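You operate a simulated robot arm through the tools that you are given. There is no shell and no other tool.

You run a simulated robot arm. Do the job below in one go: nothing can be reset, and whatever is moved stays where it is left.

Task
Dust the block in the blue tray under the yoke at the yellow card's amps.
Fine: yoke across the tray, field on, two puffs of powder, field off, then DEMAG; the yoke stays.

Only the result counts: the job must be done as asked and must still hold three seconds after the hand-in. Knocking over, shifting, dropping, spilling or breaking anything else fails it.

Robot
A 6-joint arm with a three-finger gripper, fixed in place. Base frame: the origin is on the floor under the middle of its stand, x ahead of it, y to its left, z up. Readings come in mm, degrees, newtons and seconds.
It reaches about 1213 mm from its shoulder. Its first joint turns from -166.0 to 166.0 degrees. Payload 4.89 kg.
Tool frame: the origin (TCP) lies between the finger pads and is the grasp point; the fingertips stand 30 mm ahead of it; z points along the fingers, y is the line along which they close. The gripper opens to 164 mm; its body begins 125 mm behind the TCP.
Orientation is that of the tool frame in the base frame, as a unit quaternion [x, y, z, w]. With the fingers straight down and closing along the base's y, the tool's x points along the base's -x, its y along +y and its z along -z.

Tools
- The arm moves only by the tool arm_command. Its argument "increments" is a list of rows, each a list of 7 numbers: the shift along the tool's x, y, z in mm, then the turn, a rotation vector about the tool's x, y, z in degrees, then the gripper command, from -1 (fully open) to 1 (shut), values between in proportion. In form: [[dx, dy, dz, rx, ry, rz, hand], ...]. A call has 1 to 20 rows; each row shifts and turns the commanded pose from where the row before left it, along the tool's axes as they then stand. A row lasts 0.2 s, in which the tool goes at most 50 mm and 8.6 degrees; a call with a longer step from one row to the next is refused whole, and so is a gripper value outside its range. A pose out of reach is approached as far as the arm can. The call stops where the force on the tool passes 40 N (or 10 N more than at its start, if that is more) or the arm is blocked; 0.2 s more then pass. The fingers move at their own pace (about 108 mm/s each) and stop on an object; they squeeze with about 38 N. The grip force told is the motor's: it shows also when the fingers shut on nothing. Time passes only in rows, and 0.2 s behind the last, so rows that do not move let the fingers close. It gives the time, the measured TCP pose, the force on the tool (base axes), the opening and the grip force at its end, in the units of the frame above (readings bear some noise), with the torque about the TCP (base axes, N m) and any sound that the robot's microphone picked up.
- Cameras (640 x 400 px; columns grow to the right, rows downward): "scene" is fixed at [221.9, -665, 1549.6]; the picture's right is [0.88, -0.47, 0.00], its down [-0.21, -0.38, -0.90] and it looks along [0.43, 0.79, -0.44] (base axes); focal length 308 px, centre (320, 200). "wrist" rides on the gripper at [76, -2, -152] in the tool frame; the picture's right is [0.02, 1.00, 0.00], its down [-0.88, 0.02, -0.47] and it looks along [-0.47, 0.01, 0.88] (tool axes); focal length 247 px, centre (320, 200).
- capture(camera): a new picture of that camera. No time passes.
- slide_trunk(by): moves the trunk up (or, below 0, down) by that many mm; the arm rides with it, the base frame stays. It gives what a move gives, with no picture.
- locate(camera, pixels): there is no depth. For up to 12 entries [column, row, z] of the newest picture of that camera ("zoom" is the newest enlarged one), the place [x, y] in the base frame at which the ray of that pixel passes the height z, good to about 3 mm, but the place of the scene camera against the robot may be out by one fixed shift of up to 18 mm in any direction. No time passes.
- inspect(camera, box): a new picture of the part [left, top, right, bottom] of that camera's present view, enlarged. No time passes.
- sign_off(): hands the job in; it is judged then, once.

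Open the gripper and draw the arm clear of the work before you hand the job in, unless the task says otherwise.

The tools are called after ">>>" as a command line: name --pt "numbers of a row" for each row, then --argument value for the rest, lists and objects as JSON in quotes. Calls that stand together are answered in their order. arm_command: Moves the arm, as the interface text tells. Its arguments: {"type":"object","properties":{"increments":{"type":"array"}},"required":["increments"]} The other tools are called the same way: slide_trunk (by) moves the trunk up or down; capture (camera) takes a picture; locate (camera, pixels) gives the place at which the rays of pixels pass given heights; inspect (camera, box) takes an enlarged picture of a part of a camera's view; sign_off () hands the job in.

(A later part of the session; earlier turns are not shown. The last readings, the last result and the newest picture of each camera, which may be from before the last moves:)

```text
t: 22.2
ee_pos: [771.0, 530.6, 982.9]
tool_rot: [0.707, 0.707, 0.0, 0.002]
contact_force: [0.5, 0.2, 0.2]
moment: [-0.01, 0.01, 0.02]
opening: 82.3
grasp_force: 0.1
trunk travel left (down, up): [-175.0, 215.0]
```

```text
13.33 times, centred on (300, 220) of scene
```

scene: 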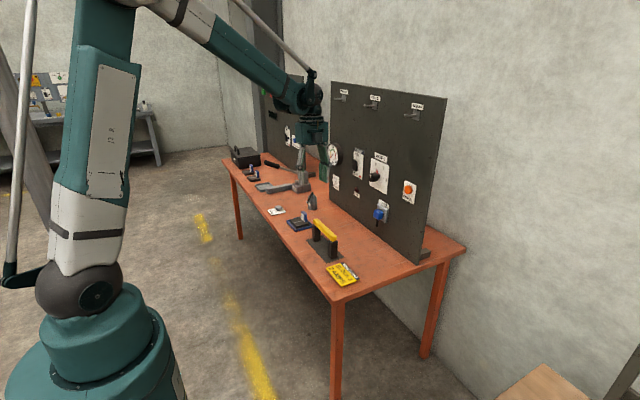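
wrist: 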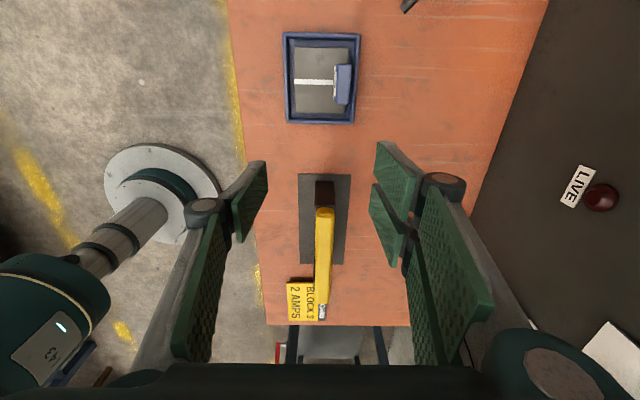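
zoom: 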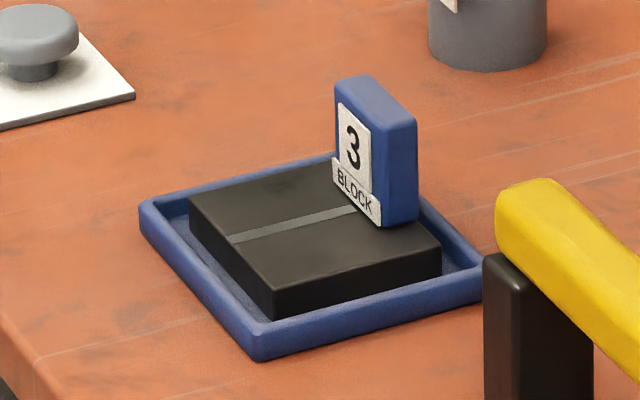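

Tag top is near z 815 and the yoke's inner leg gap about 125–128 mm against a tray width of 110 mm. So the yoke must move about −10 in x and +239 in y. I return and grip the bar again at the same pose.

>>> arm_command --pt "-44.3 1.8 0 0 0 0 0" --pt "-44.3 1.8 0 0 0 0 0" --pt "-44.3 1.8 0 0 0 0 0" --pt "-44.2 1.9 0 0 0 0 0" --pt "0 0 0 0 0 0 0" --pt "0 0 35 0 0 0 0" --pt "0 0 35 0 0 0 0" --pt "0 0 35 0 0 0 0" --pt "0 0 18 0 0 0 0" --pt "0 0 0 0 0 0 1" --pt "0 0 0 0 0 0 1" --pt "0 0 0 0 0 0 1" --pt "0 0 0 0 0 0 1"

```text
t: 25.0
ee_pos: [780.0, 353.7, 861.1]
tool_rot: [0.707, 0.707, -0.001, 0.001]
contact_force: [5.6, -1.4, 6.0]
moment: [-0.06, -0.4, -0.02]
opening: 25.4
grasp_force: 38.3
trunk travel left (down, up): [-175.0, 215.0]
```

The bar is gripped at 25.4 mm. I lift 20 mm slowly and read the load.

>>> arm_command --pt "0 0 -5 0 0 0 1" --pt "0 0 -5 0 0 0 1" --pt "0 0 -10 0 0 0 1" --pt "0 0 0 0 0 0 1"

>>> inspect --camera "scene" --box '[280, 180, 380, 280]'

>>> capture --camera "wrist"

```text
t: 26.0
ee_pos: [779.1, 354.0, 881.3]
tool_rot: [0.707, 0.707, -0.001, 0.002]
contact_force: [0.2, 0.9, -10.3]
moment: [0.07, -0.02, 0.01]
opening: 25.4
grasp_force: 38.2
trunk travel left (down, up): [-175.0, 215.0]
```

```text
4.00 times, centred on (330, 230) of scene
```

zoom: 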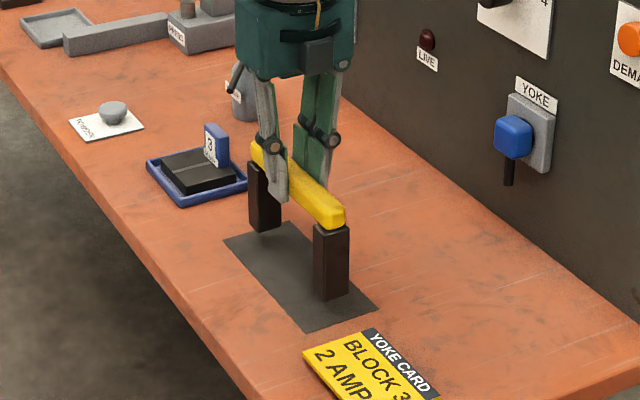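

```text
taken
```

wrist: 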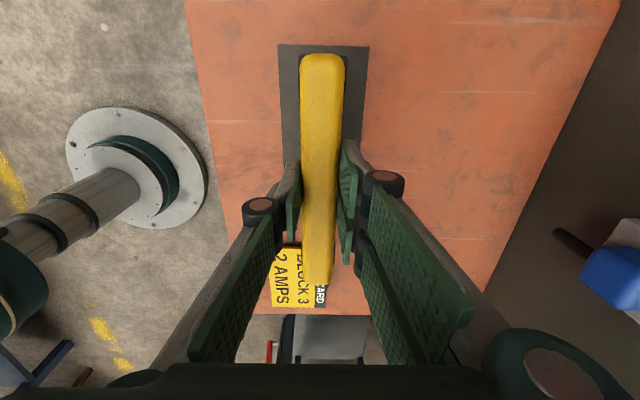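

The yoke is up and level, about 1 kg. I lift another 95 mm, then carry it +238 in y and −10 in x, stopping above the tray.

>>> arm_command --pt "0 0 -25 0 0 0 1" --pt "0 0 -35 0 0 0 1" --pt "0 0 -35 0 0 0 1" --pt "20 -1 0 0 0 0 1" --pt "35 -1.5 0 0 0 0 1" --pt "35 -1.5 0 0 0 0 1" --pt "35 -1.5 0 0 0 0 1" --pt "35 -1.5 0 0 0 0 1" --pt "35 -1.5 0 0 0 0 1" --pt "28 -1 0 0 0 0 1" --pt "15 -0.5 0 0 0 0 1" --pt "0 0 0 0 0 0 1" --pt "0 0 0 0 0 0 1"

>>> capture --camera "wrist"

>>> inspect --camera "scene" --box '[265, 150, 345, 240]'

```text
t: 28.8
ee_pos: [767.7, 593.0, 975.2]
tool_rot: [0.707, 0.708, -0.001, 0.002]
contact_force: [0.2, 0.4, -11.4]
moment: [0.06, 0.0, 0.01]
opening: 25.4
grasp_force: 38.2
trunk travel left (down, up): [-175.0, 215.0]
```

```text
taken
```

wrist: 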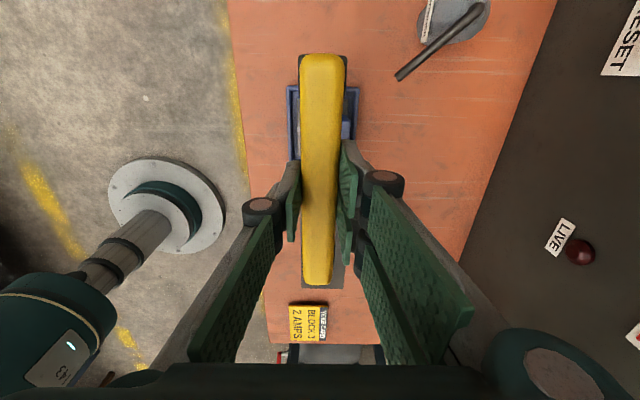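

```text
4.44 times, centred on (305, 195) of scene
```

zoom: 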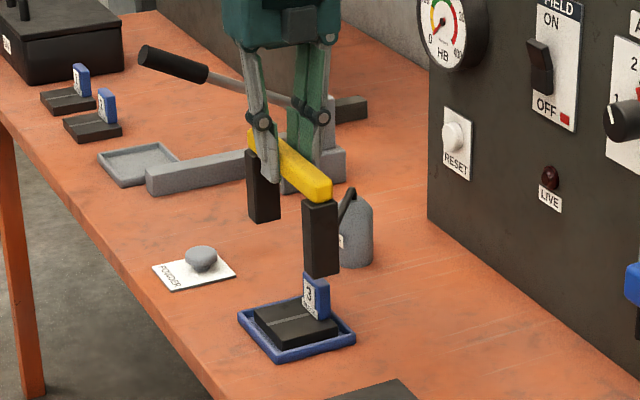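

The yoke hangs over the tray at (767.7, 593.0). I nudge x +1.3, lower 85 mm so the feet are still about 15 mm above the rim, and check the alignment.

>>> arm_command --pt "-0.5 1.3 25 0 0 0 1" --pt "0 0 30 0 0 0 1" --pt "0 0 30 0 0 0 1" --pt "0 0 0 0 0 0 1" --pt "0 0 0 0 0 0 1"

>>> capture --camera "wrist"

>>> inspect --camera "scene" --box '[280, 190, 330, 240]'

>>> inspect --camera "wrist" --box '[265, 30, 385, 170]'

```text
t: 30.0
ee_pos: [770.4, 592.2, 888.6]
tool_rot: [0.707, 0.707, 0.0, 0.002]
contact_force: [0.3, 0.2, -11.8]
moment: [0.04, 0.03, -0.02]
opening: 25.7
grasp_force: 37.9
trunk travel left (down, up): [-175.0, 215.0]
```

```text
taken
```

wrist: 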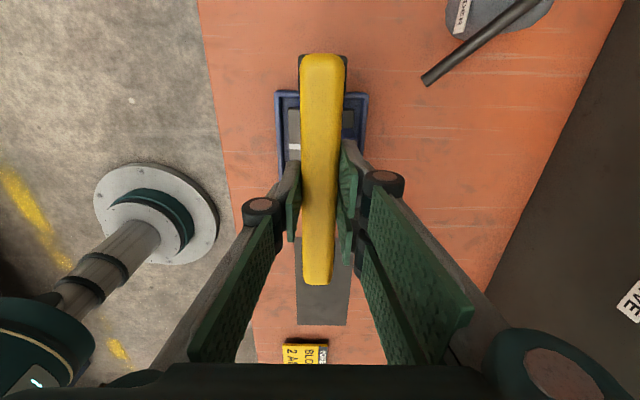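

```text
8.00 times, centred on (305, 215) of scene
```

zoom: 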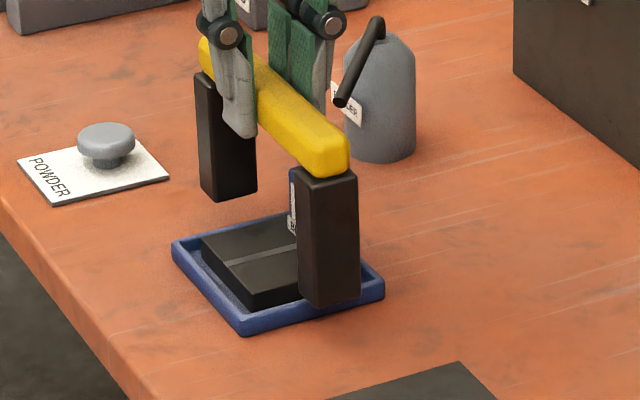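

```text
2.86 times, centred on (325, 100) of wrist
```

zoom: 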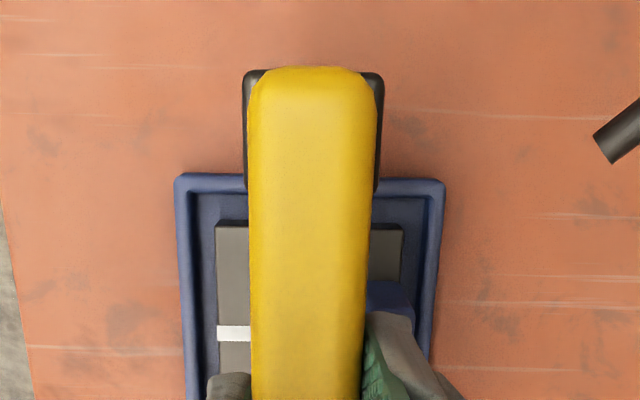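

Both readings put the tray centre at about (770, 591), right under the yoke, with roughly 7 mm on each side. I lower 24 mm and then feel for the table in small steps.

>>> arm_command --pt "0 0 8 0 0 0 1" --pt "0 0 8 0 0 0 1" --pt "0 0 6 0 0 0 1" --pt "0 0 2 0 0 0 1" --pt "0 0 0 0 0 0 1"

>>> inspect --camera "scene" --box '[280, 190, 330, 240]'

>>> inspect --camera "wrist" --box '[255, 30, 395, 180]'

```text
t: 31.2
ee_pos: [768.8, 592.1, 865.6]
tool_rot: [0.707, 0.707, -0.001, 0.002]
contact_force: [0.8, -0.8, -11.0]
moment: [0.03, -0.01, -0.02]
opening: 25.5
grasp_force: 37.6
trunk travel left (down, up): [-175.0, 215.0]
```

```text
8.00 times, centred on (305, 215) of scene
```

zoom: 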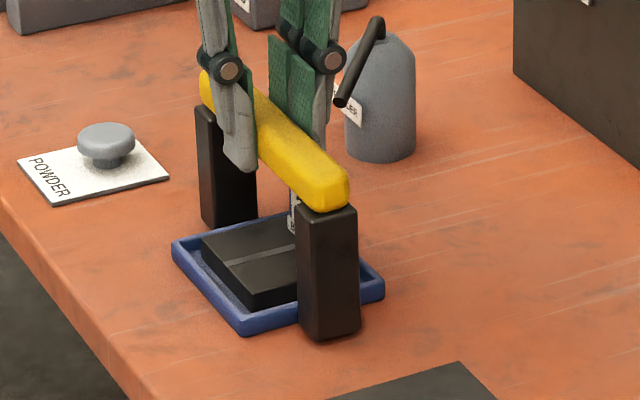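

```text
2.67 times, centred on (325, 105) of wrist
```

zoom: 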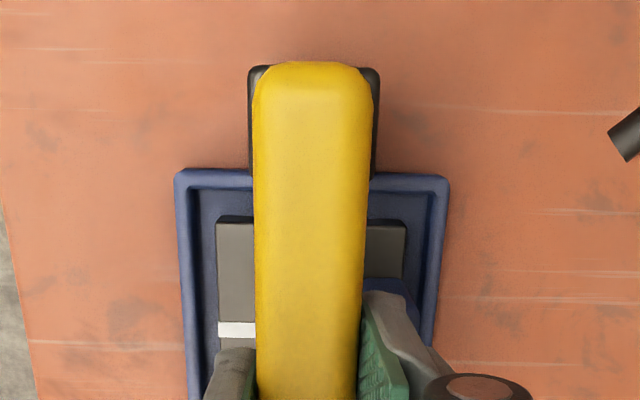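

The legs pass clear on both sides of the tray. I go down in 1 mm steps until the load comes off.

>>> arm_command --pt "0 0 1 0 0 0 1" --pt "0 0 1 0 0 0 1" --pt "0 0 1 0 0 0 1" --pt "0 0 1 0 0 0 1" --pt "0 0 0 0 0 0 1"

```text
t: 32.4
ee_pos: [768.4, 592.8, 861.7]
tool_rot: [0.707, 0.707, -0.001, 0.002]
contact_force: [-0.1, 0.2, -11.1]
moment: [0.03, 0.0, 0.01]
opening: 25.2
grasp_force: 38.4
trunk travel left (down, up): [-175.0, 215.0]
```

The load is still 11 N, so the feet are not down yet. I continue in 1 mm steps.

>>> arm_command --pt "0 0 1 0 0 0 1" --pt "0 0 1 0 0 0 1" --pt "0 0 0 0 0 0 1"

```text
t: 33.2
ee_pos: [768.6, 592.4, 862.0]
tool_rot: [0.708, 0.707, 0.0, 0.001]
contact_force: [6.5, 6.2, 15.5]
moment: [-0.37, -0.38, 0.23]
opening: 25.4
grasp_force: 38.0
trunk travel left (down, up): [-175.0, 215.0]
```

Contact: the feet are on the table (+15 N). I relieve the push slightly, open the fingers to about 65 mm, and look before rising.

>>> arm_command --pt "0 0 -1 0 0 0 1" --pt "0 0 0 0 0 0 0.6" --pt "0 0 0 0 0 0 0.4" --pt "0 0 0 0 0 0 0.2" --pt "0 0 0 0 0 0 0.2"

>>> inspect --camera "scene" --box '[280, 190, 330, 240]'

>>> capture --camera "wrist"

```text
t: 34.4
ee_pos: [768.5, 593.1, 861.1]
tool_rot: [0.707, 0.707, 0.001, 0.002]
contact_force: [0.1, 0.6, -0.5]
moment: [0.01, 0.0, 0.01]
opening: 65.2
grasp_force: 0.1
trunk travel left (down, up): [-175.0, 215.0]
```

```text
8.00 times, centred on (305, 215) of scene
```

zoom: 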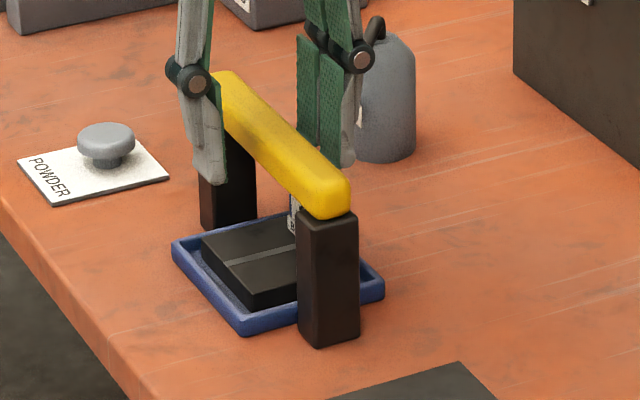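

```text
taken
```

wrist: 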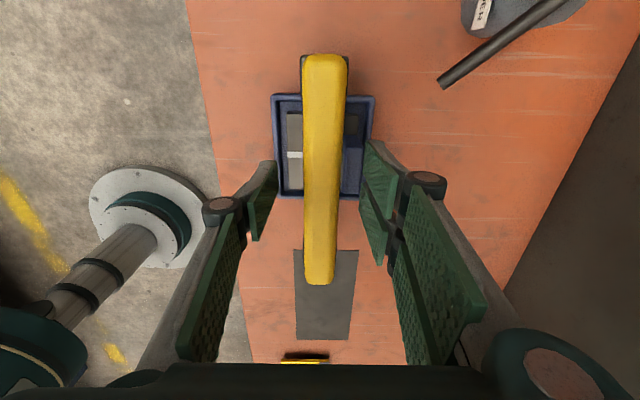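

The yoke stands free across the tray with both feet on the table. I rise straight up, then move over to y≈510, x≈830, shut the fingers and turn the tool to face the panel with the finger pair lying flat.

>>> arm_command --pt "0 0 -15 0 0 0 0.2" --pt "0 0 -40 0 0 0 0.2" --pt "0 0 -40 0 0 0 0.2" --pt "0 0 -40 0 0 0 0.2" --pt "0 0 -40 0 0 0 0.2" --pt "0 0 -32 0 0 0 0.2" --pt "-28 20 0 0 0 0 0.6" --pt "-28 20 0 0 0 0 1" --pt "-28 20 0 0 0 0 1" --pt "0 0 0 0 0 0 1"

>>> arm_command --pt "0 0 0 -7.5 0 0 1" --pt "0 0 0 -7.5 0 0 1" --pt "0 0 0 -7.5 0 0 1" --pt "0 0 0 -7.5 0 0 1" --pt "0 0 0 -7.5 0 0 1" --pt "0 0 0 -7.5 0 0 1" --pt "0 0 0 -7.5 0 0 1" --pt "0 0 0 -7.5 0 0 1" --pt "0 0 0 -7.5 0 0 1" --pt "0 0 0 -7.5 0 0 1" --pt "0 0 0 -7.5 0 0 1" --pt "0 0 0 -7.5 0 0 1"

>>> capture --camera "wrist"

>>> capture --camera "scene"

```text
t: 36.6
ee_pos: [829.4, 507.3, 1069.4]
tool_rot: [0.707, 0.707, 0.0, 0.001]
contact_force: [-0.7, -0.1, -0.2]
moment: [0.05, 0.04, 0.0]
opening: 0.0
grasp_force: 38.3
trunk travel left (down, up): [-175.0, 215.0]
```

```text
t: 39.2
ee_pos: [832.1, 505.6, 1069.2]
tool_rot: [0.495, 0.534, 0.471, 0.498]
contact_force: [-1.3, -0.3, 0.0]
moment: [0.01, 0.05, 0.07]
opening: 0.1
grasp_force: 37.8
out of reach, approached as far as the arm can: row 12
trunk travel left (down, up): [-175.0, 215.0]
```

```text
taken
```

wrist: 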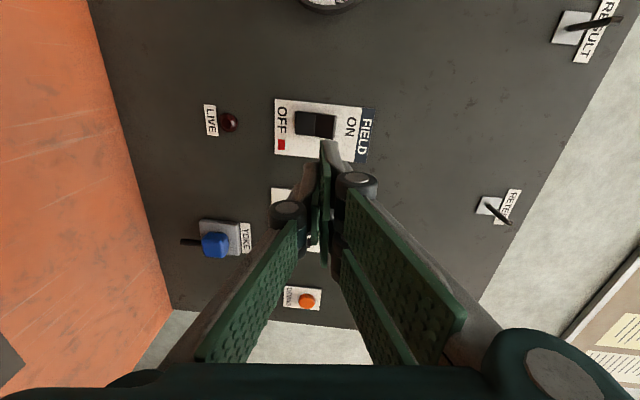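

```text
taken
```

scene: 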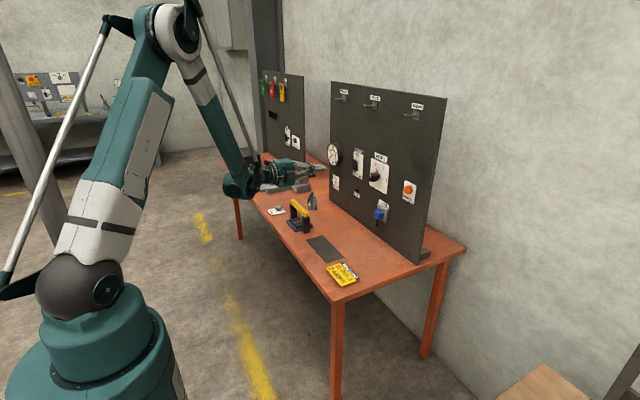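

The turn again stopped about 3° short near a wrist limit; the fingers point 3.5° downward. I roll back a little and level it, then look at the rocker at (315, 124) again.

>>> arm_command --pt "0 0 0 0 0 -6 1" --pt "0 0 0 0 0 -6 1" --pt "0 0 0 -3.4 0 0 1" --pt "4 2 20 0 0 0 1" --pt "0 0 0 0 0 0 1"

>>> capture --camera "wrist"

```text
t: 40.4
ee_pos: [853.0, 509.9, 1067.7]
tool_rot: [0.422, 0.571, 0.431, 0.557]
contact_force: [0.9, -0.2, 0.3]
moment: [0.0, 0.01, 0.0]
opening: 0.2
grasp_force: 37.9
trunk travel left (down, up): [-175.0, 215.0]
```

```text
taken
```

wrist: 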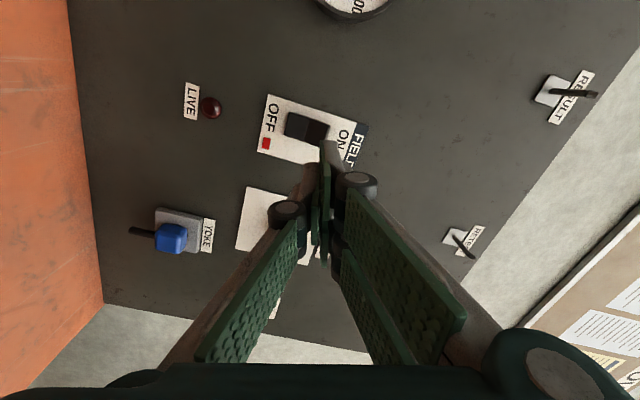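

The fingers now point squarely at the panel with a 74° roll. I advance to x≈970 with a small upward trim and check the tip against the ON half of the rocker.

>>> arm_command --pt "-1 1.5 30 0 0 0 1" --pt "-0.9 1.6 30 0 0 0 1" --pt "0 0 30 0 0 0 1" --pt "0 0 28 0 0 0 1" --pt "0 0 0 0 0 0 1"

>>> inspect --camera "wrist" --box '[240, 80, 420, 260]'

>>> inspect --camera "scene" --box '[320, 135, 390, 205]'

```text
t: 41.6
ee_pos: [970.4, 512.5, 1070.7]
tool_rot: [0.421, 0.571, 0.432, 0.557]
contact_force: [0.2, -0.2, -0.3]
moment: [-0.01, -0.02, -0.01]
opening: 0.0
grasp_force: 37.6
trunk travel left (down, up): [-175.0, 215.0]
```

```text
2.22 times, centred on (330, 170) of wrist
```

zoom: 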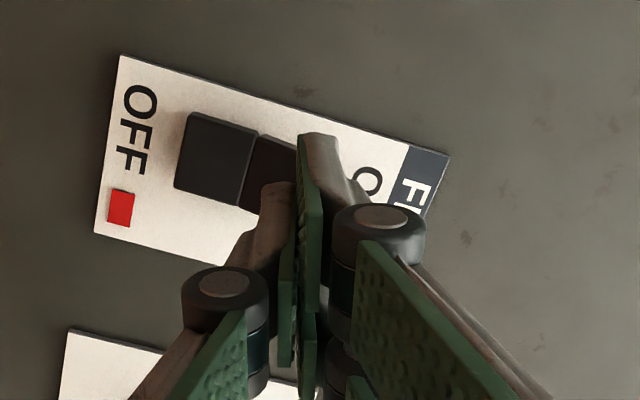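

```text
5.71 times, centred on (355, 170) of scene
```

zoom: 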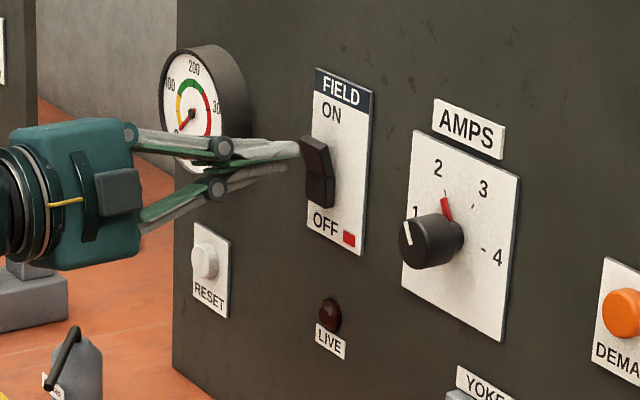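

The tips line up with the upper (ON) half of the rocker. I push forward in small steps.

>>> arm_command --pt "0 0 6 0 0 0 1" --pt "0 0 6 0 0 0 1" --pt "0 0 4 0 0 0 1" --pt "0 0 4 0 0 0 1" --pt "0 0 3 0 0 0 1" --pt "0 0 3 0 0 0 1" --pt "0 0 3 0 0 0 1"

>>> inspect --camera "scene" --box '[320, 135, 390, 205]'

```text
t: 43.2
ee_pos: [999.4, 512.6, 1071.4]
tool_rot: [0.421, 0.571, 0.431, 0.557]
contact_force: [0.5, -0.6, -0.4]
moment: [0.0, 0.07, -0.01]
opening: 0.3
grasp_force: 38.3
trunk travel left (down, up): [-175.0, 215.0]
```

```text
5.71 times, centred on (355, 170) of scene
```

zoom: 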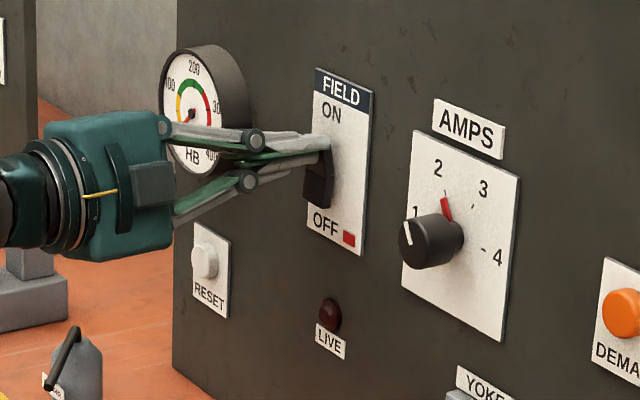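

No contact yet at x≈999. I continue in 3 mm steps.

>>> arm_command --pt "0 0 3 0 0 0 1" --pt "0 0 3 0 0 0 1" --pt "0 0 0 0 0 0 1"

>>> inspect --camera "scene" --box '[320, 135, 390, 205]'

>>> inspect --camera "wrist" --box '[220, 80, 420, 260]'

```text
t: 44.0
ee_pos: [1006.4, 513.7, 1070.5]
tool_rot: [0.42, 0.571, 0.432, 0.557]
contact_force: [-0.9, -0.9, 0.3]
moment: [0.0, -0.01, 0.01]
opening: 0.1
grasp_force: 38.5
trunk travel left (down, up): [-175.0, 215.0]
```

```text
5.71 times, centred on (355, 170) of scene
```

zoom: 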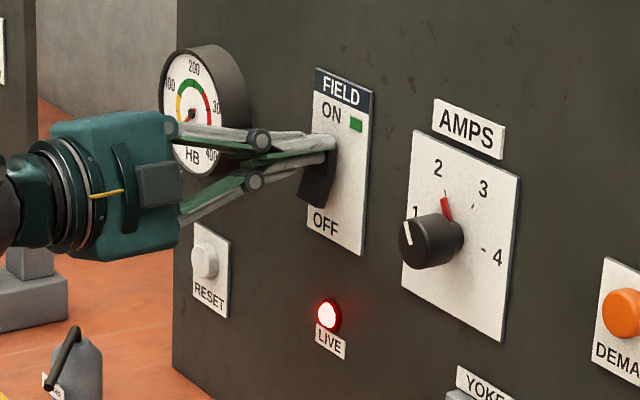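

```text
2.22 times, centred on (320, 170) of wrist
```

zoom: 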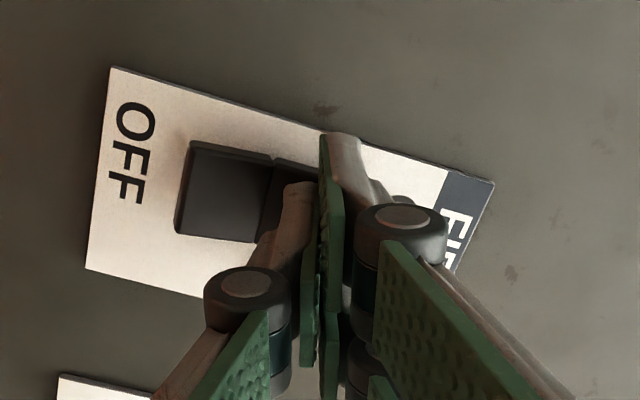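

The LIVE lamp at scene (356, 195) is lit and the marker has jumped to ON, so the field is on. I back straight out, turn the tool down and move toward the POWDER bulb.

>>> arm_command --pt "0 0 -15 0 0 0 1" --pt "0 0 -35 0 0 0 1" --pt "0 0 -40 0 0 0 1" --pt "0 0 -40 0 0 0 1" --pt "0 0 -40 0 0 0 1"

>>> arm_command --pt "0 0 0 7.21 2.04 0.16 1" --pt "0 0 0 7.21 2.04 0.16 1" --pt "0 0 0 7.21 2.04 0.16 1" --pt "0 0 0 7.21 2.04 0.16 1" --pt "0 0 0 7.21 2.04 0.16 1" --pt "0 0 0 7.21 2.04 0.16 1" --pt "0 0 0 7.21 2.04 0.16 1" --pt "0 0 0 7.21 2.04 0.16 1" --pt "0 0 0 7.21 2.04 0.16 1" --pt "0 0 0 7.21 2.04 0.16 1" --pt "0 0 0 7.21 2.04 0.16 1" --pt "0 0 0 7.21 2.04 0.16 1"

>>> capture --camera "wrist"

>>> inspect --camera "scene" --box '[260, 135, 420, 255]'

```text
t: 45.2
ee_pos: [837.4, 507.4, 1072.8]
tool_rot: [0.422, 0.57, 0.433, 0.556]
contact_force: [0.6, -0.8, -0.5]
moment: [0.0, -0.1, 0.08]
opening: 0.0
grasp_force: 38.0
trunk travel left (down, up): [-175.0, 215.0]
```

```text
t: 47.8
ee_pos: [835.1, 507.8, 1073.9]
tool_rot: [0.601, 0.799, 0.006, -0.009]
contact_force: [-1.6, -0.4, 1.9]
moment: [-0.05, -0.28, 0.03]
opening: 0.2
grasp_force: 38.0
trunk travel left (down, up): [-175.0, 215.0]
```

```text
taken
```

wrist: 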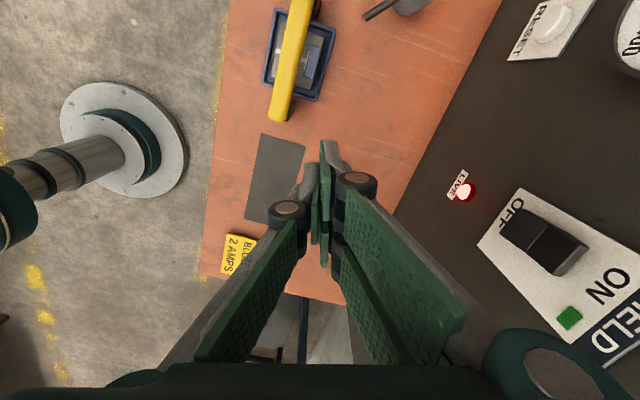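

```text
3.33 times, centred on (340, 195) of scene
```

zoom: 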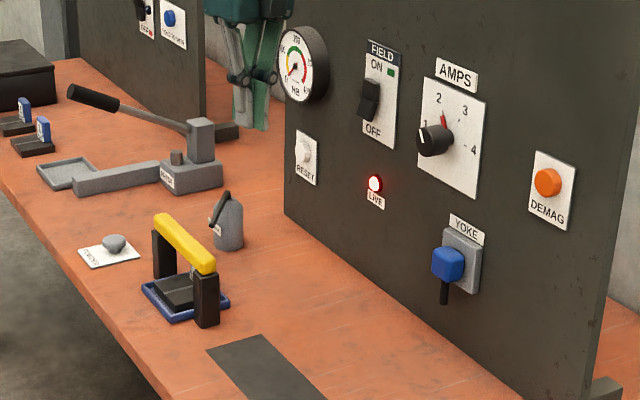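

The field stays on (LIVE lit). The tool is vertical again; I travel to above the POWDER bulb near (727, 775) and stop about 120 mm above it.

>>> arm_command --pt "41 -4.2 0 0 0 0 1" --pt "41 -4.2 0 0 0 0 1" --pt "41 -4.2 0 0 0 0 1" --pt "41 -4.2 0 0 0 0 1" --pt "41 -4.2 0 0 0 0 1" --pt "41 -4.2 0 0 0 0 1" --pt "40 -4.2 0 0 0 0 1" --pt "0 0 40 0 0 0 1" --pt "0 0 40 0 0 0 1" --pt "0 0 40 0 0 0 1" --pt "0 0 30 0 0 0 1" --pt "0 0 0 0 0 0 1"

>>> capture --camera "wrist"

>>> inspect --camera "scene" --box '[240, 150, 340, 240]'

```text
t: 50.4
ee_pos: [728.3, 779.2, 930.0]
tool_rot: [0.602, 0.799, 0.007, -0.009]
contact_force: [1.1, -0.5, 0.2]
moment: [0.0, 0.01, -0.02]
opening: 0.1
grasp_force: 38.1
trunk travel left (down, up): [-175.0, 215.0]
```

```text
taken
```

wrist: 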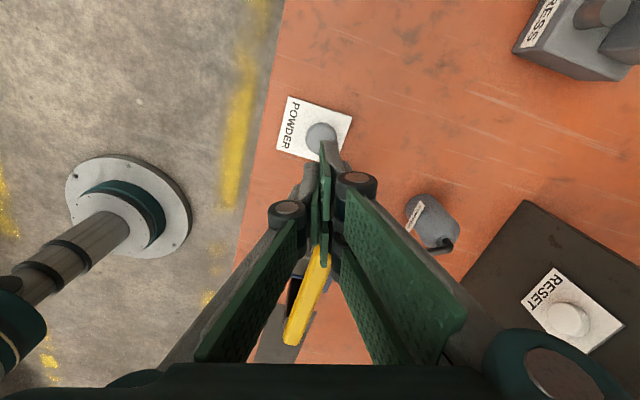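

```text
4.44 times, centred on (290, 195) of scene
```

zoom: 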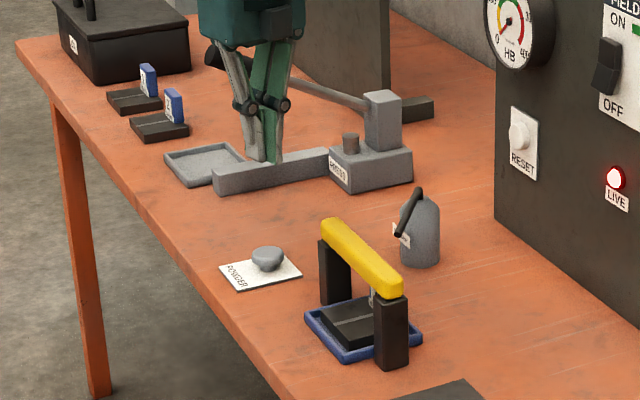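

The bulb appears at (322, 136), just ahead of the fingertips. I zoom in to fix its centre before pressing.

>>> inspect --camera "wrist" --box '[270, 85, 370, 175]'

>>> locate --camera "wrist" --pixels '[[321.5, 135, 776], [321.5, 135, 785], [287, 97, 752], [352, 115, 752], [278, 150, 752]]'

```text
4.44 times, centred on (320, 130) of wrist
```

zoom: 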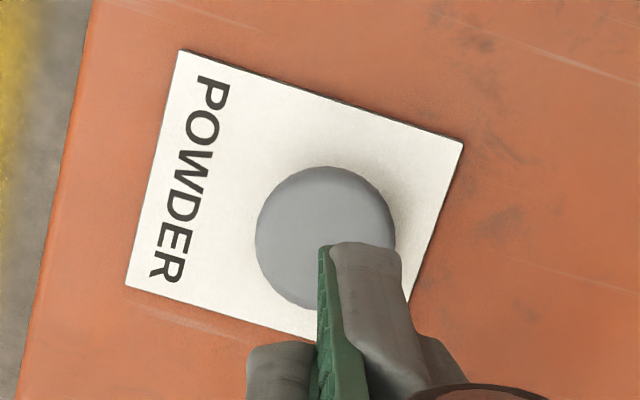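

```text
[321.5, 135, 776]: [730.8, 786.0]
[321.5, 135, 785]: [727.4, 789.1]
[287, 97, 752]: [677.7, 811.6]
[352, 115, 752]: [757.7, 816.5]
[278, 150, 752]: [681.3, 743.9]
```

The bulb centre is at about (729, 782), 40 mm across, and the tips are in line with it. I come down to about 25 mm above it.

>>> arm_command --pt "0 1.5 30 0 0 0 1" --pt "0 0 30 0 0 0 1" --pt "0 0 25 0 0 0 1" --pt "0 0 10 0 0 0 1" --pt "0 0 0 0 0 0 1"

>>> inspect --camera "scene" --box '[250, 180, 330, 240]'

>>> inspect --camera "wrist" --box '[260, 85, 380, 205]'

```text
t: 51.6
ee_pos: [727.1, 782.3, 834.5]
tool_rot: [0.602, 0.798, 0.007, -0.01]
contact_force: [0.3, 0.5, -0.2]
moment: [-0.01, 0.03, -0.05]
opening: 0.0
grasp_force: 38.1
trunk travel left (down, up): [-175.0, 215.0]
```

```text
6.67 times, centred on (290, 210) of scene
```

zoom: 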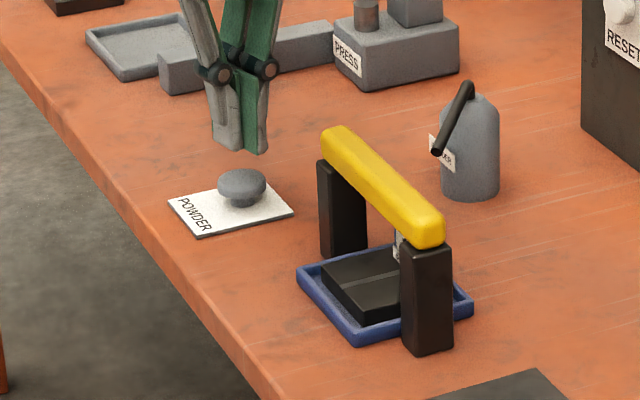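

```text
3.33 times, centred on (320, 145) of wrist
```

zoom: 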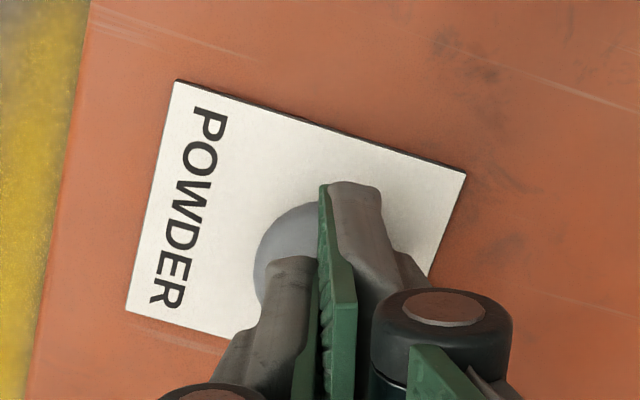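

The tips are over the bulb, about 3 mm off centre. I trim that and descend in small steps until it is pressed.

>>> arm_command --pt "-2 3 6 0 0 0 1" --pt "0 0 6 0 0 0 1" --pt "0 0 6 0 0 0 1" --pt "0 0 2 0 0 0 1" --pt "0 0 2 0 0 0 1" --pt "0 0 2 0 0 0 1"

>>> inspect --camera "scene" --box '[250, 180, 330, 240]'

```text
t: 53.0
ee_pos: [730.7, 778.9, 809.6]
tool_rot: [0.602, 0.799, 0.007, -0.009]
contact_force: [-0.8, -0.1, 1.2]
moment: [0.03, 0.03, 0.01]
opening: 0.2
grasp_force: 38.2
trunk travel left (down, up): [-175.0, 215.0]
```

```text
6.67 times, centred on (290, 210) of scene
```

zoom: 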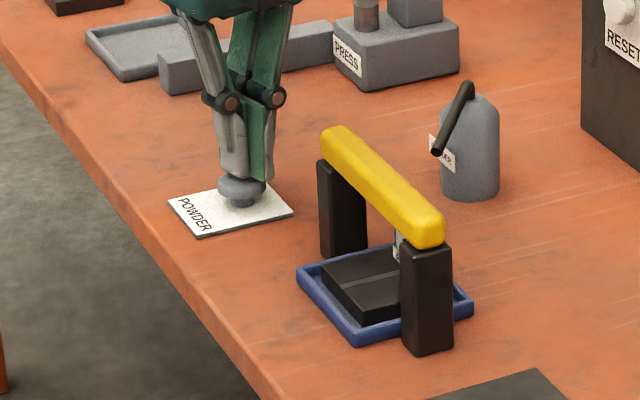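

The tips are just at the bulb's top at z≈809. I press further in 1.5 mm steps.

>>> arm_command --pt "0 0 1.5 0 0 0 1" --pt "0 0 1.5 0 0 0 1" --pt "0 0 1.5 0 0 0 1" --pt "0 0 0 0 0 0 1"

>>> inspect --camera "scene" --box '[250, 180, 330, 240]'

```text
t: 54.0
ee_pos: [730.8, 781.4, 805.0]
tool_rot: [0.602, 0.798, 0.007, -0.01]
contact_force: [0.3, -0.6, -0.7]
moment: [0.04, 0.0, 0.04]
opening: 0.2
grasp_force: 37.7
trunk travel left (down, up): [-175.0, 215.0]
```

```text
6.67 times, centred on (290, 210) of scene
```

zoom: 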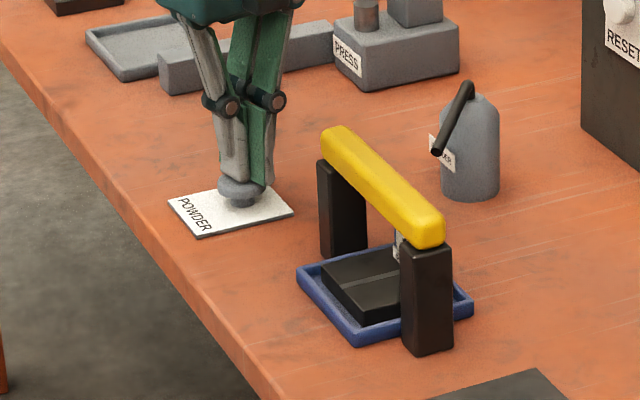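

Still no contact force. I continue in small steps.

>>> arm_command --pt "0 0 1.5 0 0 0 1" --pt "0 0 1.5 0 0 0 1" --pt "0 0 0 0 0 0 1"

>>> inspect --camera "scene" --box '[265, 195, 315, 230]'

>>> inspect --camera "wrist" --box '[260, 85, 380, 205]'

```text
t: 54.8
ee_pos: [731.7, 780.7, 804.0]
tool_rot: [0.602, 0.798, 0.007, -0.009]
contact_force: [-0.5, -0.2, 0.9]
moment: [-0.01, -0.01, 0.01]
opening: 0.0
grasp_force: 38.2
trunk travel left (down, up): [-175.0, 215.0]
```

```text
11.43 times, centred on (290, 212) of scene
```

zoom: 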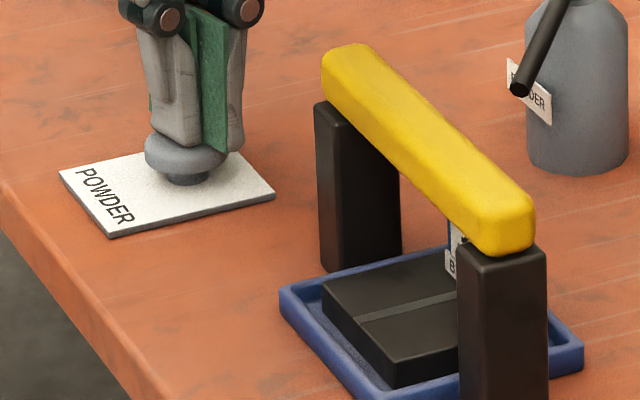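

```text
3.33 times, centred on (320, 145) of wrist
```

zoom: 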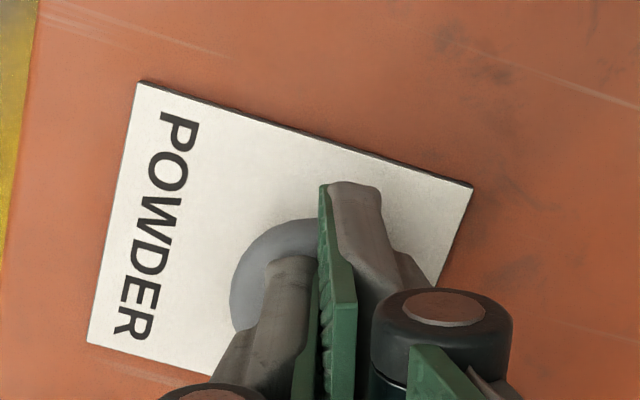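

The tips look flush with the bulb top but still no force. I press on a few millimetres more.

>>> arm_command --pt "0 0 1.5 0 0 0 1" --pt "0 0 1.5 0 0 0 1" --pt "0 0 0 0 0 0 1"

>>> inspect --camera "scene" --box '[265, 195, 315, 230]'

```text
t: 55.6
ee_pos: [731.2, 781.3, 799.0]
tool_rot: [0.602, 0.798, 0.007, -0.009]
contact_force: [0.9, 0.1, 1.8]
moment: [-0.03, -0.03, 0.02]
opening: 5.8
grasp_force: 45.3
trunk travel left (down, up): [-175.0, 215.0]
heard: click
```

```text
11.43 times, centred on (290, 212) of scene
```

zoom: 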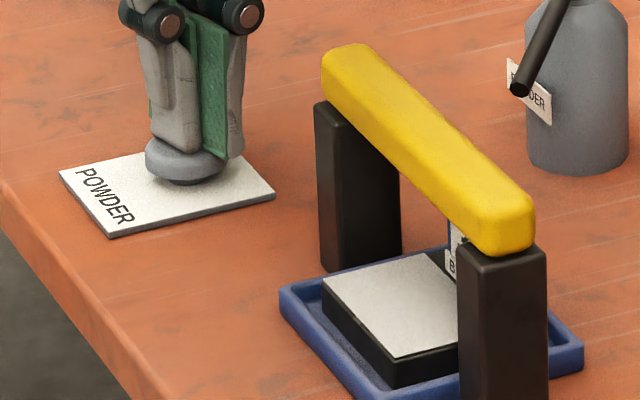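

A click, and the block has turned pale with powder: puff one. I lift 20 mm clear so the bulb can return.

>>> arm_command --pt "0 0 -3 0 0 0 1" --pt "0 0 -5 0 0 0 1" --pt "0 0 -6 0 0 0 1" --pt "0 0 -6 0 0 0 1" --pt "0 0 0 0 0 0 1" --pt "0 0 0 0 0 0 1"

>>> inspect --camera "scene" --box '[265, 195, 315, 230]'

>>> inspect --camera "wrist" --box '[240, 85, 400, 245]'

```text
t: 57.0
ee_pos: [732.5, 780.1, 819.6]
tool_rot: [0.602, 0.798, 0.007, -0.009]
contact_force: [0.5, -0.2, 0.7]
moment: [0.02, -0.02, 0.02]
opening: 0.0
grasp_force: 44.8
trunk travel left (down, up): [-175.0, 215.0]
```

```text
11.43 times, centred on (290, 212) of scene
```

zoom: 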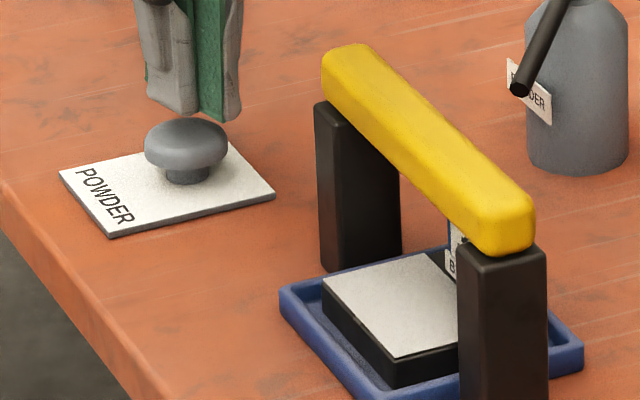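

```text
2.50 times, centred on (320, 165) of wrist
```

zoom: 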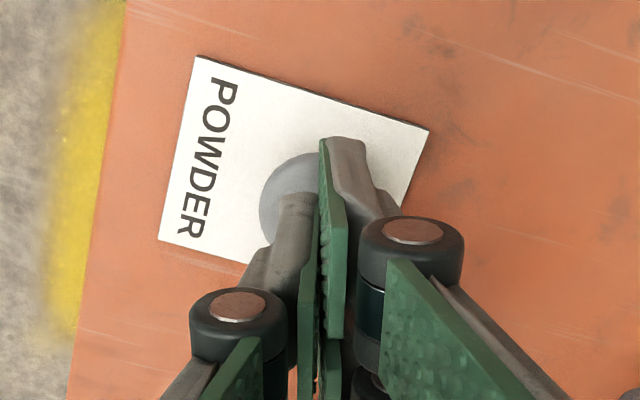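

The bulb has come back up and the tips are clear of it. I make the second press, the same 20 mm stroke in small steps.

>>> arm_command --pt "0 0 6 0 0 0 1" --pt "0 0 6 0 0 0 1" --pt "0 0 3 0 0 0 1" --pt "0 0 2 0 0 0 1" --pt "0 0 1.5 0 0 0 1" --pt "0 0 1.5 0 0 0 1" --pt "0 0 0 0 0 0 1"

>>> inspect --camera "scene" --box '[265, 195, 315, 230]'

```text
t: 58.6
ee_pos: [732.1, 780.8, 799.7]
tool_rot: [0.602, 0.799, 0.007, -0.009]
contact_force: [-0.8, -0.1, 3.0]
moment: [-0.03, 0.01, 0.02]
opening: 6.3
grasp_force: 44.7
trunk travel left (down, up): [-175.0, 215.0]
heard: click
```

```text
11.43 times, centred on (290, 212) of scene
```

zoom: 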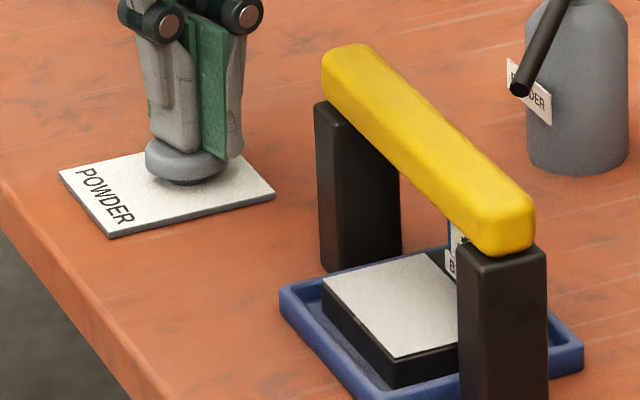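

A second click: two puffs done. I rise straight up and travel back to the spot in front of the rocker.

>>> arm_command --pt "0 0 -5 0 0 0 1" --pt "0 0 -15 0 0 0 1" --pt "0 0 -40 0 0 0 1" --pt "0 0 -43 0 0 0 1" --pt "0 0 -43 0 0 0 1" --pt "0 0 -43 0 0 0 1" --pt "0 0 -43 0 0 0 1" --pt "0 0 -43 0 0 0 1" --pt "-41.5 3.3 0 0 0 0 1" --pt "-41.5 3.3 0 0 0 0 1" --pt "-41.5 3.3 0 0 0 0 1" --pt "-41.5 3.3 0 0 0 0 1" --pt "-41.5 3.3 0 0 0 0 1" --pt "-41.5 3.3 0 0 0 0 1" --pt "-41.5 3.3 0 0 0 0 1" --pt "0 0 0 0 0 0 1"

>>> inspect --camera "scene" --box '[260, 135, 420, 255]'

```text
t: 62.0
ee_pos: [834.8, 500.6, 1067.6]
tool_rot: [0.601, 0.799, 0.007, -0.009]
contact_force: [-0.7, 1.0, 0.4]
moment: [0.05, 0.03, 0.0]
opening: 0.0
grasp_force: 45.1
trunk travel left (down, up): [-175.0, 215.0]
```

```text
3.33 times, centred on (340, 195) of scene
```

zoom: 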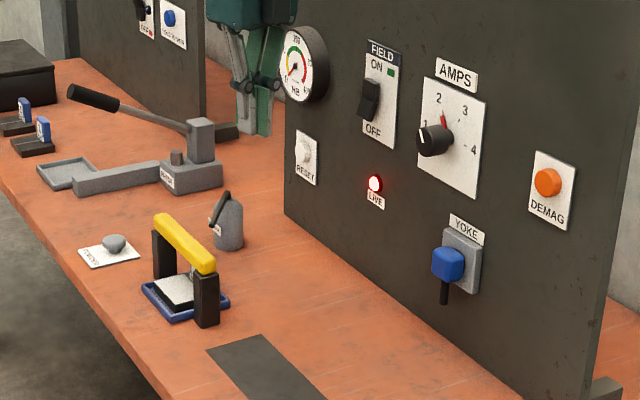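

LIVE is still lit and the yoke stands in place over the powdered block. I turn the tool to face the panel again.

>>> arm_command --pt "0 0 0 -7.2 -2.08 -0.15 1" --pt "0 0 0 -7.2 -2.08 -0.15 1" --pt "0 0 0 -7.2 -2.08 -0.15 1" --pt "0 0 0 -7.2 -2.08 -0.15 1" --pt "0 0 0 -7.2 -2.08 -0.15 1" --pt "0 0 0 -7.2 -2.08 -0.15 1" --pt "0 0 0 -7.2 -2.08 -0.15 1" --pt "0 0 0 -7.2 -2.08 -0.15 1" --pt "0 0 0 -7.2 -2.08 -0.15 1" --pt "0 0 0 -7.2 -2.08 -0.15 1" --pt "0 0 0 -7.2 -2.08 -0.15 1" --pt "0 0 0 -7.2 -2.08 -0.15 1"

>>> capture --camera "wrist"

```text
t: 64.6
ee_pos: [835.7, 500.6, 1068.0]
tool_rot: [0.42, 0.57, 0.431, 0.559]
contact_force: [-0.6, -0.8, -0.1]
moment: [-0.02, 0.09, 0.1]
opening: 0.2
grasp_force: 45.0
trunk travel left (down, up): [-175.0, 215.0]
```

```text
taken
```

wrist: 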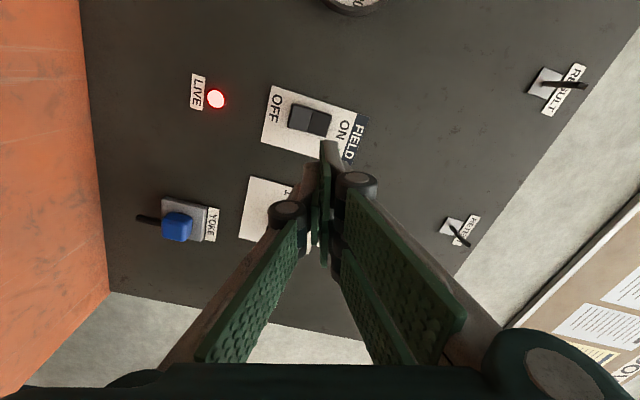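

The pose matches the one used before. I shift down about 37 mm to aim at the OFF half, advance to x≈970 and look.

>>> arm_command --pt "8.8 -16.5 20 0 0 0 1" --pt "8.8 -16.5 25 0 0 0 1" --pt "0 0 30 0 0 0 1" --pt "0 0 30 0 0 0 1" --pt "0 0 30 0 0 0 1" --pt "0 0 0 0 0 0 1"

>>> inspect --camera "wrist" --box '[240, 80, 420, 260]'

>>> inspect --camera "scene" --box '[320, 135, 390, 205]'

```text
t: 66.0
ee_pos: [972.6, 511.2, 1031.7]
tool_rot: [0.423, 0.57, 0.428, 0.56]
contact_force: [0.0, 0.0, 0.2]
moment: [0.02, 0.0, 0.02]
opening: 0.2
grasp_force: 44.8
trunk travel left (down, up): [-175.0, 215.0]
```

```text
2.22 times, centred on (330, 170) of wrist
```

zoom: 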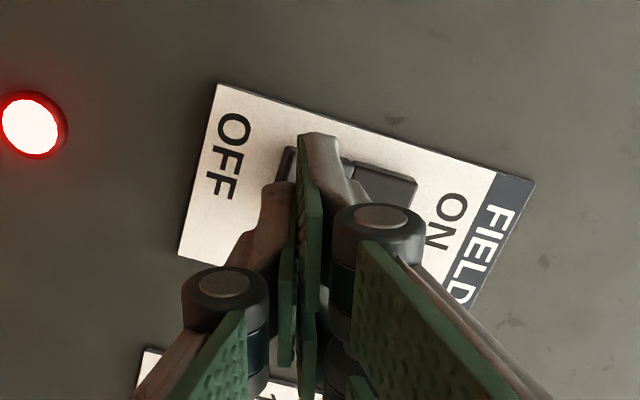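

```text
5.71 times, centred on (355, 170) of scene
```

zoom: 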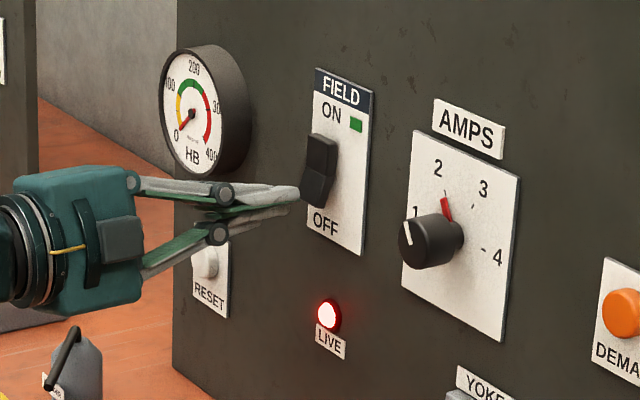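

The tips line up with the protruding lower (OFF) half. I push forward in small steps, as before.

>>> arm_command --pt "0 0 6 0 0 0 1" --pt "0 0 6 0 0 0 1" --pt "0 0 6 0 0 0 1" --pt "0 0 5 0 0 0 1" --pt "0 0 3 0 0 0 1" --pt "0 0 3 0 0 0 1" --pt "0 0 3 0 0 0 1" --pt "0 0 0 0 0 0 1"

>>> inspect --camera "scene" --box '[320, 135, 390, 205]'

```text
t: 67.8
ee_pos: [1002.1, 511.9, 1030.3]
tool_rot: [0.422, 0.57, 0.43, 0.559]
contact_force: [-0.1, 0.1, 0.5]
moment: [0.01, 0.01, 0.0]
opening: 0.0
grasp_force: 45.0
trunk travel left (down, up): [-175.0, 215.0]
```

```text
5.71 times, centred on (355, 170) of scene
```

zoom: 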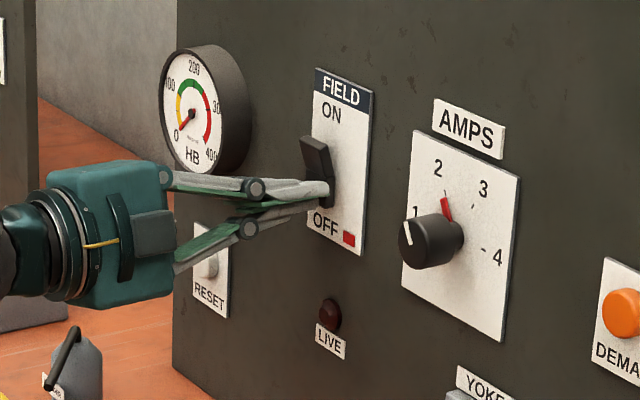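

The LIVE lamp is out and the red marker is back at OFF. I back straight out and slide across to DEMAG, which my rays put at y≈149, z≈1058.

>>> arm_command --pt "0 0 -15 0 0 0 1" --pt "0 0 -35 0 0 0 1" --pt "0 0 -35 0 0 0 1" --pt "0 0 -35 0 0 0 1" --pt "0 0 0 0 0 0 1" --pt "-44.5 -8.95 0 0 0 0 1" --pt "-44.5 -8.95 0 0 0 0 1" --pt "-44.5 -8.95 0 0 0 0 1" --pt "-44.5 -8.95 0 0 0 0 1" --pt "-44.5 -8.95 0 0 0 0 1" --pt "-44.5 -8.95 0 0 0 0 1" --pt "-44.5 -8.95 0 0 0 0 1" --pt "-44.5 -8.95 0 0 0 0 1" --pt "0 0 0 0 0 0 1"

>>> capture --camera "wrist"

>>> inspect --camera "scene" --box '[260, 135, 440, 255]'

```text
t: 70.8
ee_pos: [892.5, 150.1, 1065.2]
tool_rot: [0.422, 0.571, 0.429, 0.559]
contact_force: [-0.5, 0.4, 0.1]
moment: [0.02, 0.02, -0.07]
opening: 0.1
grasp_force: 45.2
out of reach, approached as far as the arm can: row 13
trunk travel left (down, up): [-175.0, 215.0]
```

```text
taken
```

wrist: 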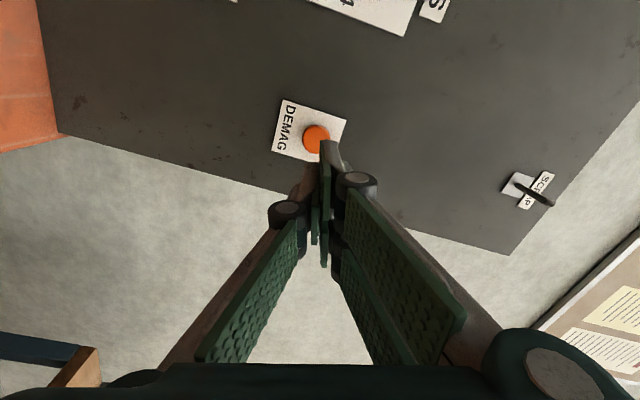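

```text
3.33 times, centred on (350, 195) of scene
```

zoom: 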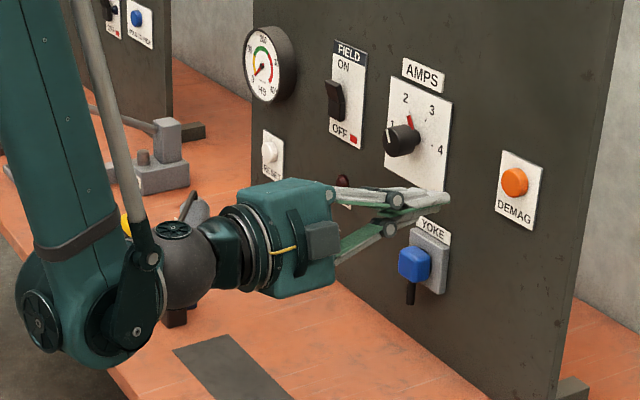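

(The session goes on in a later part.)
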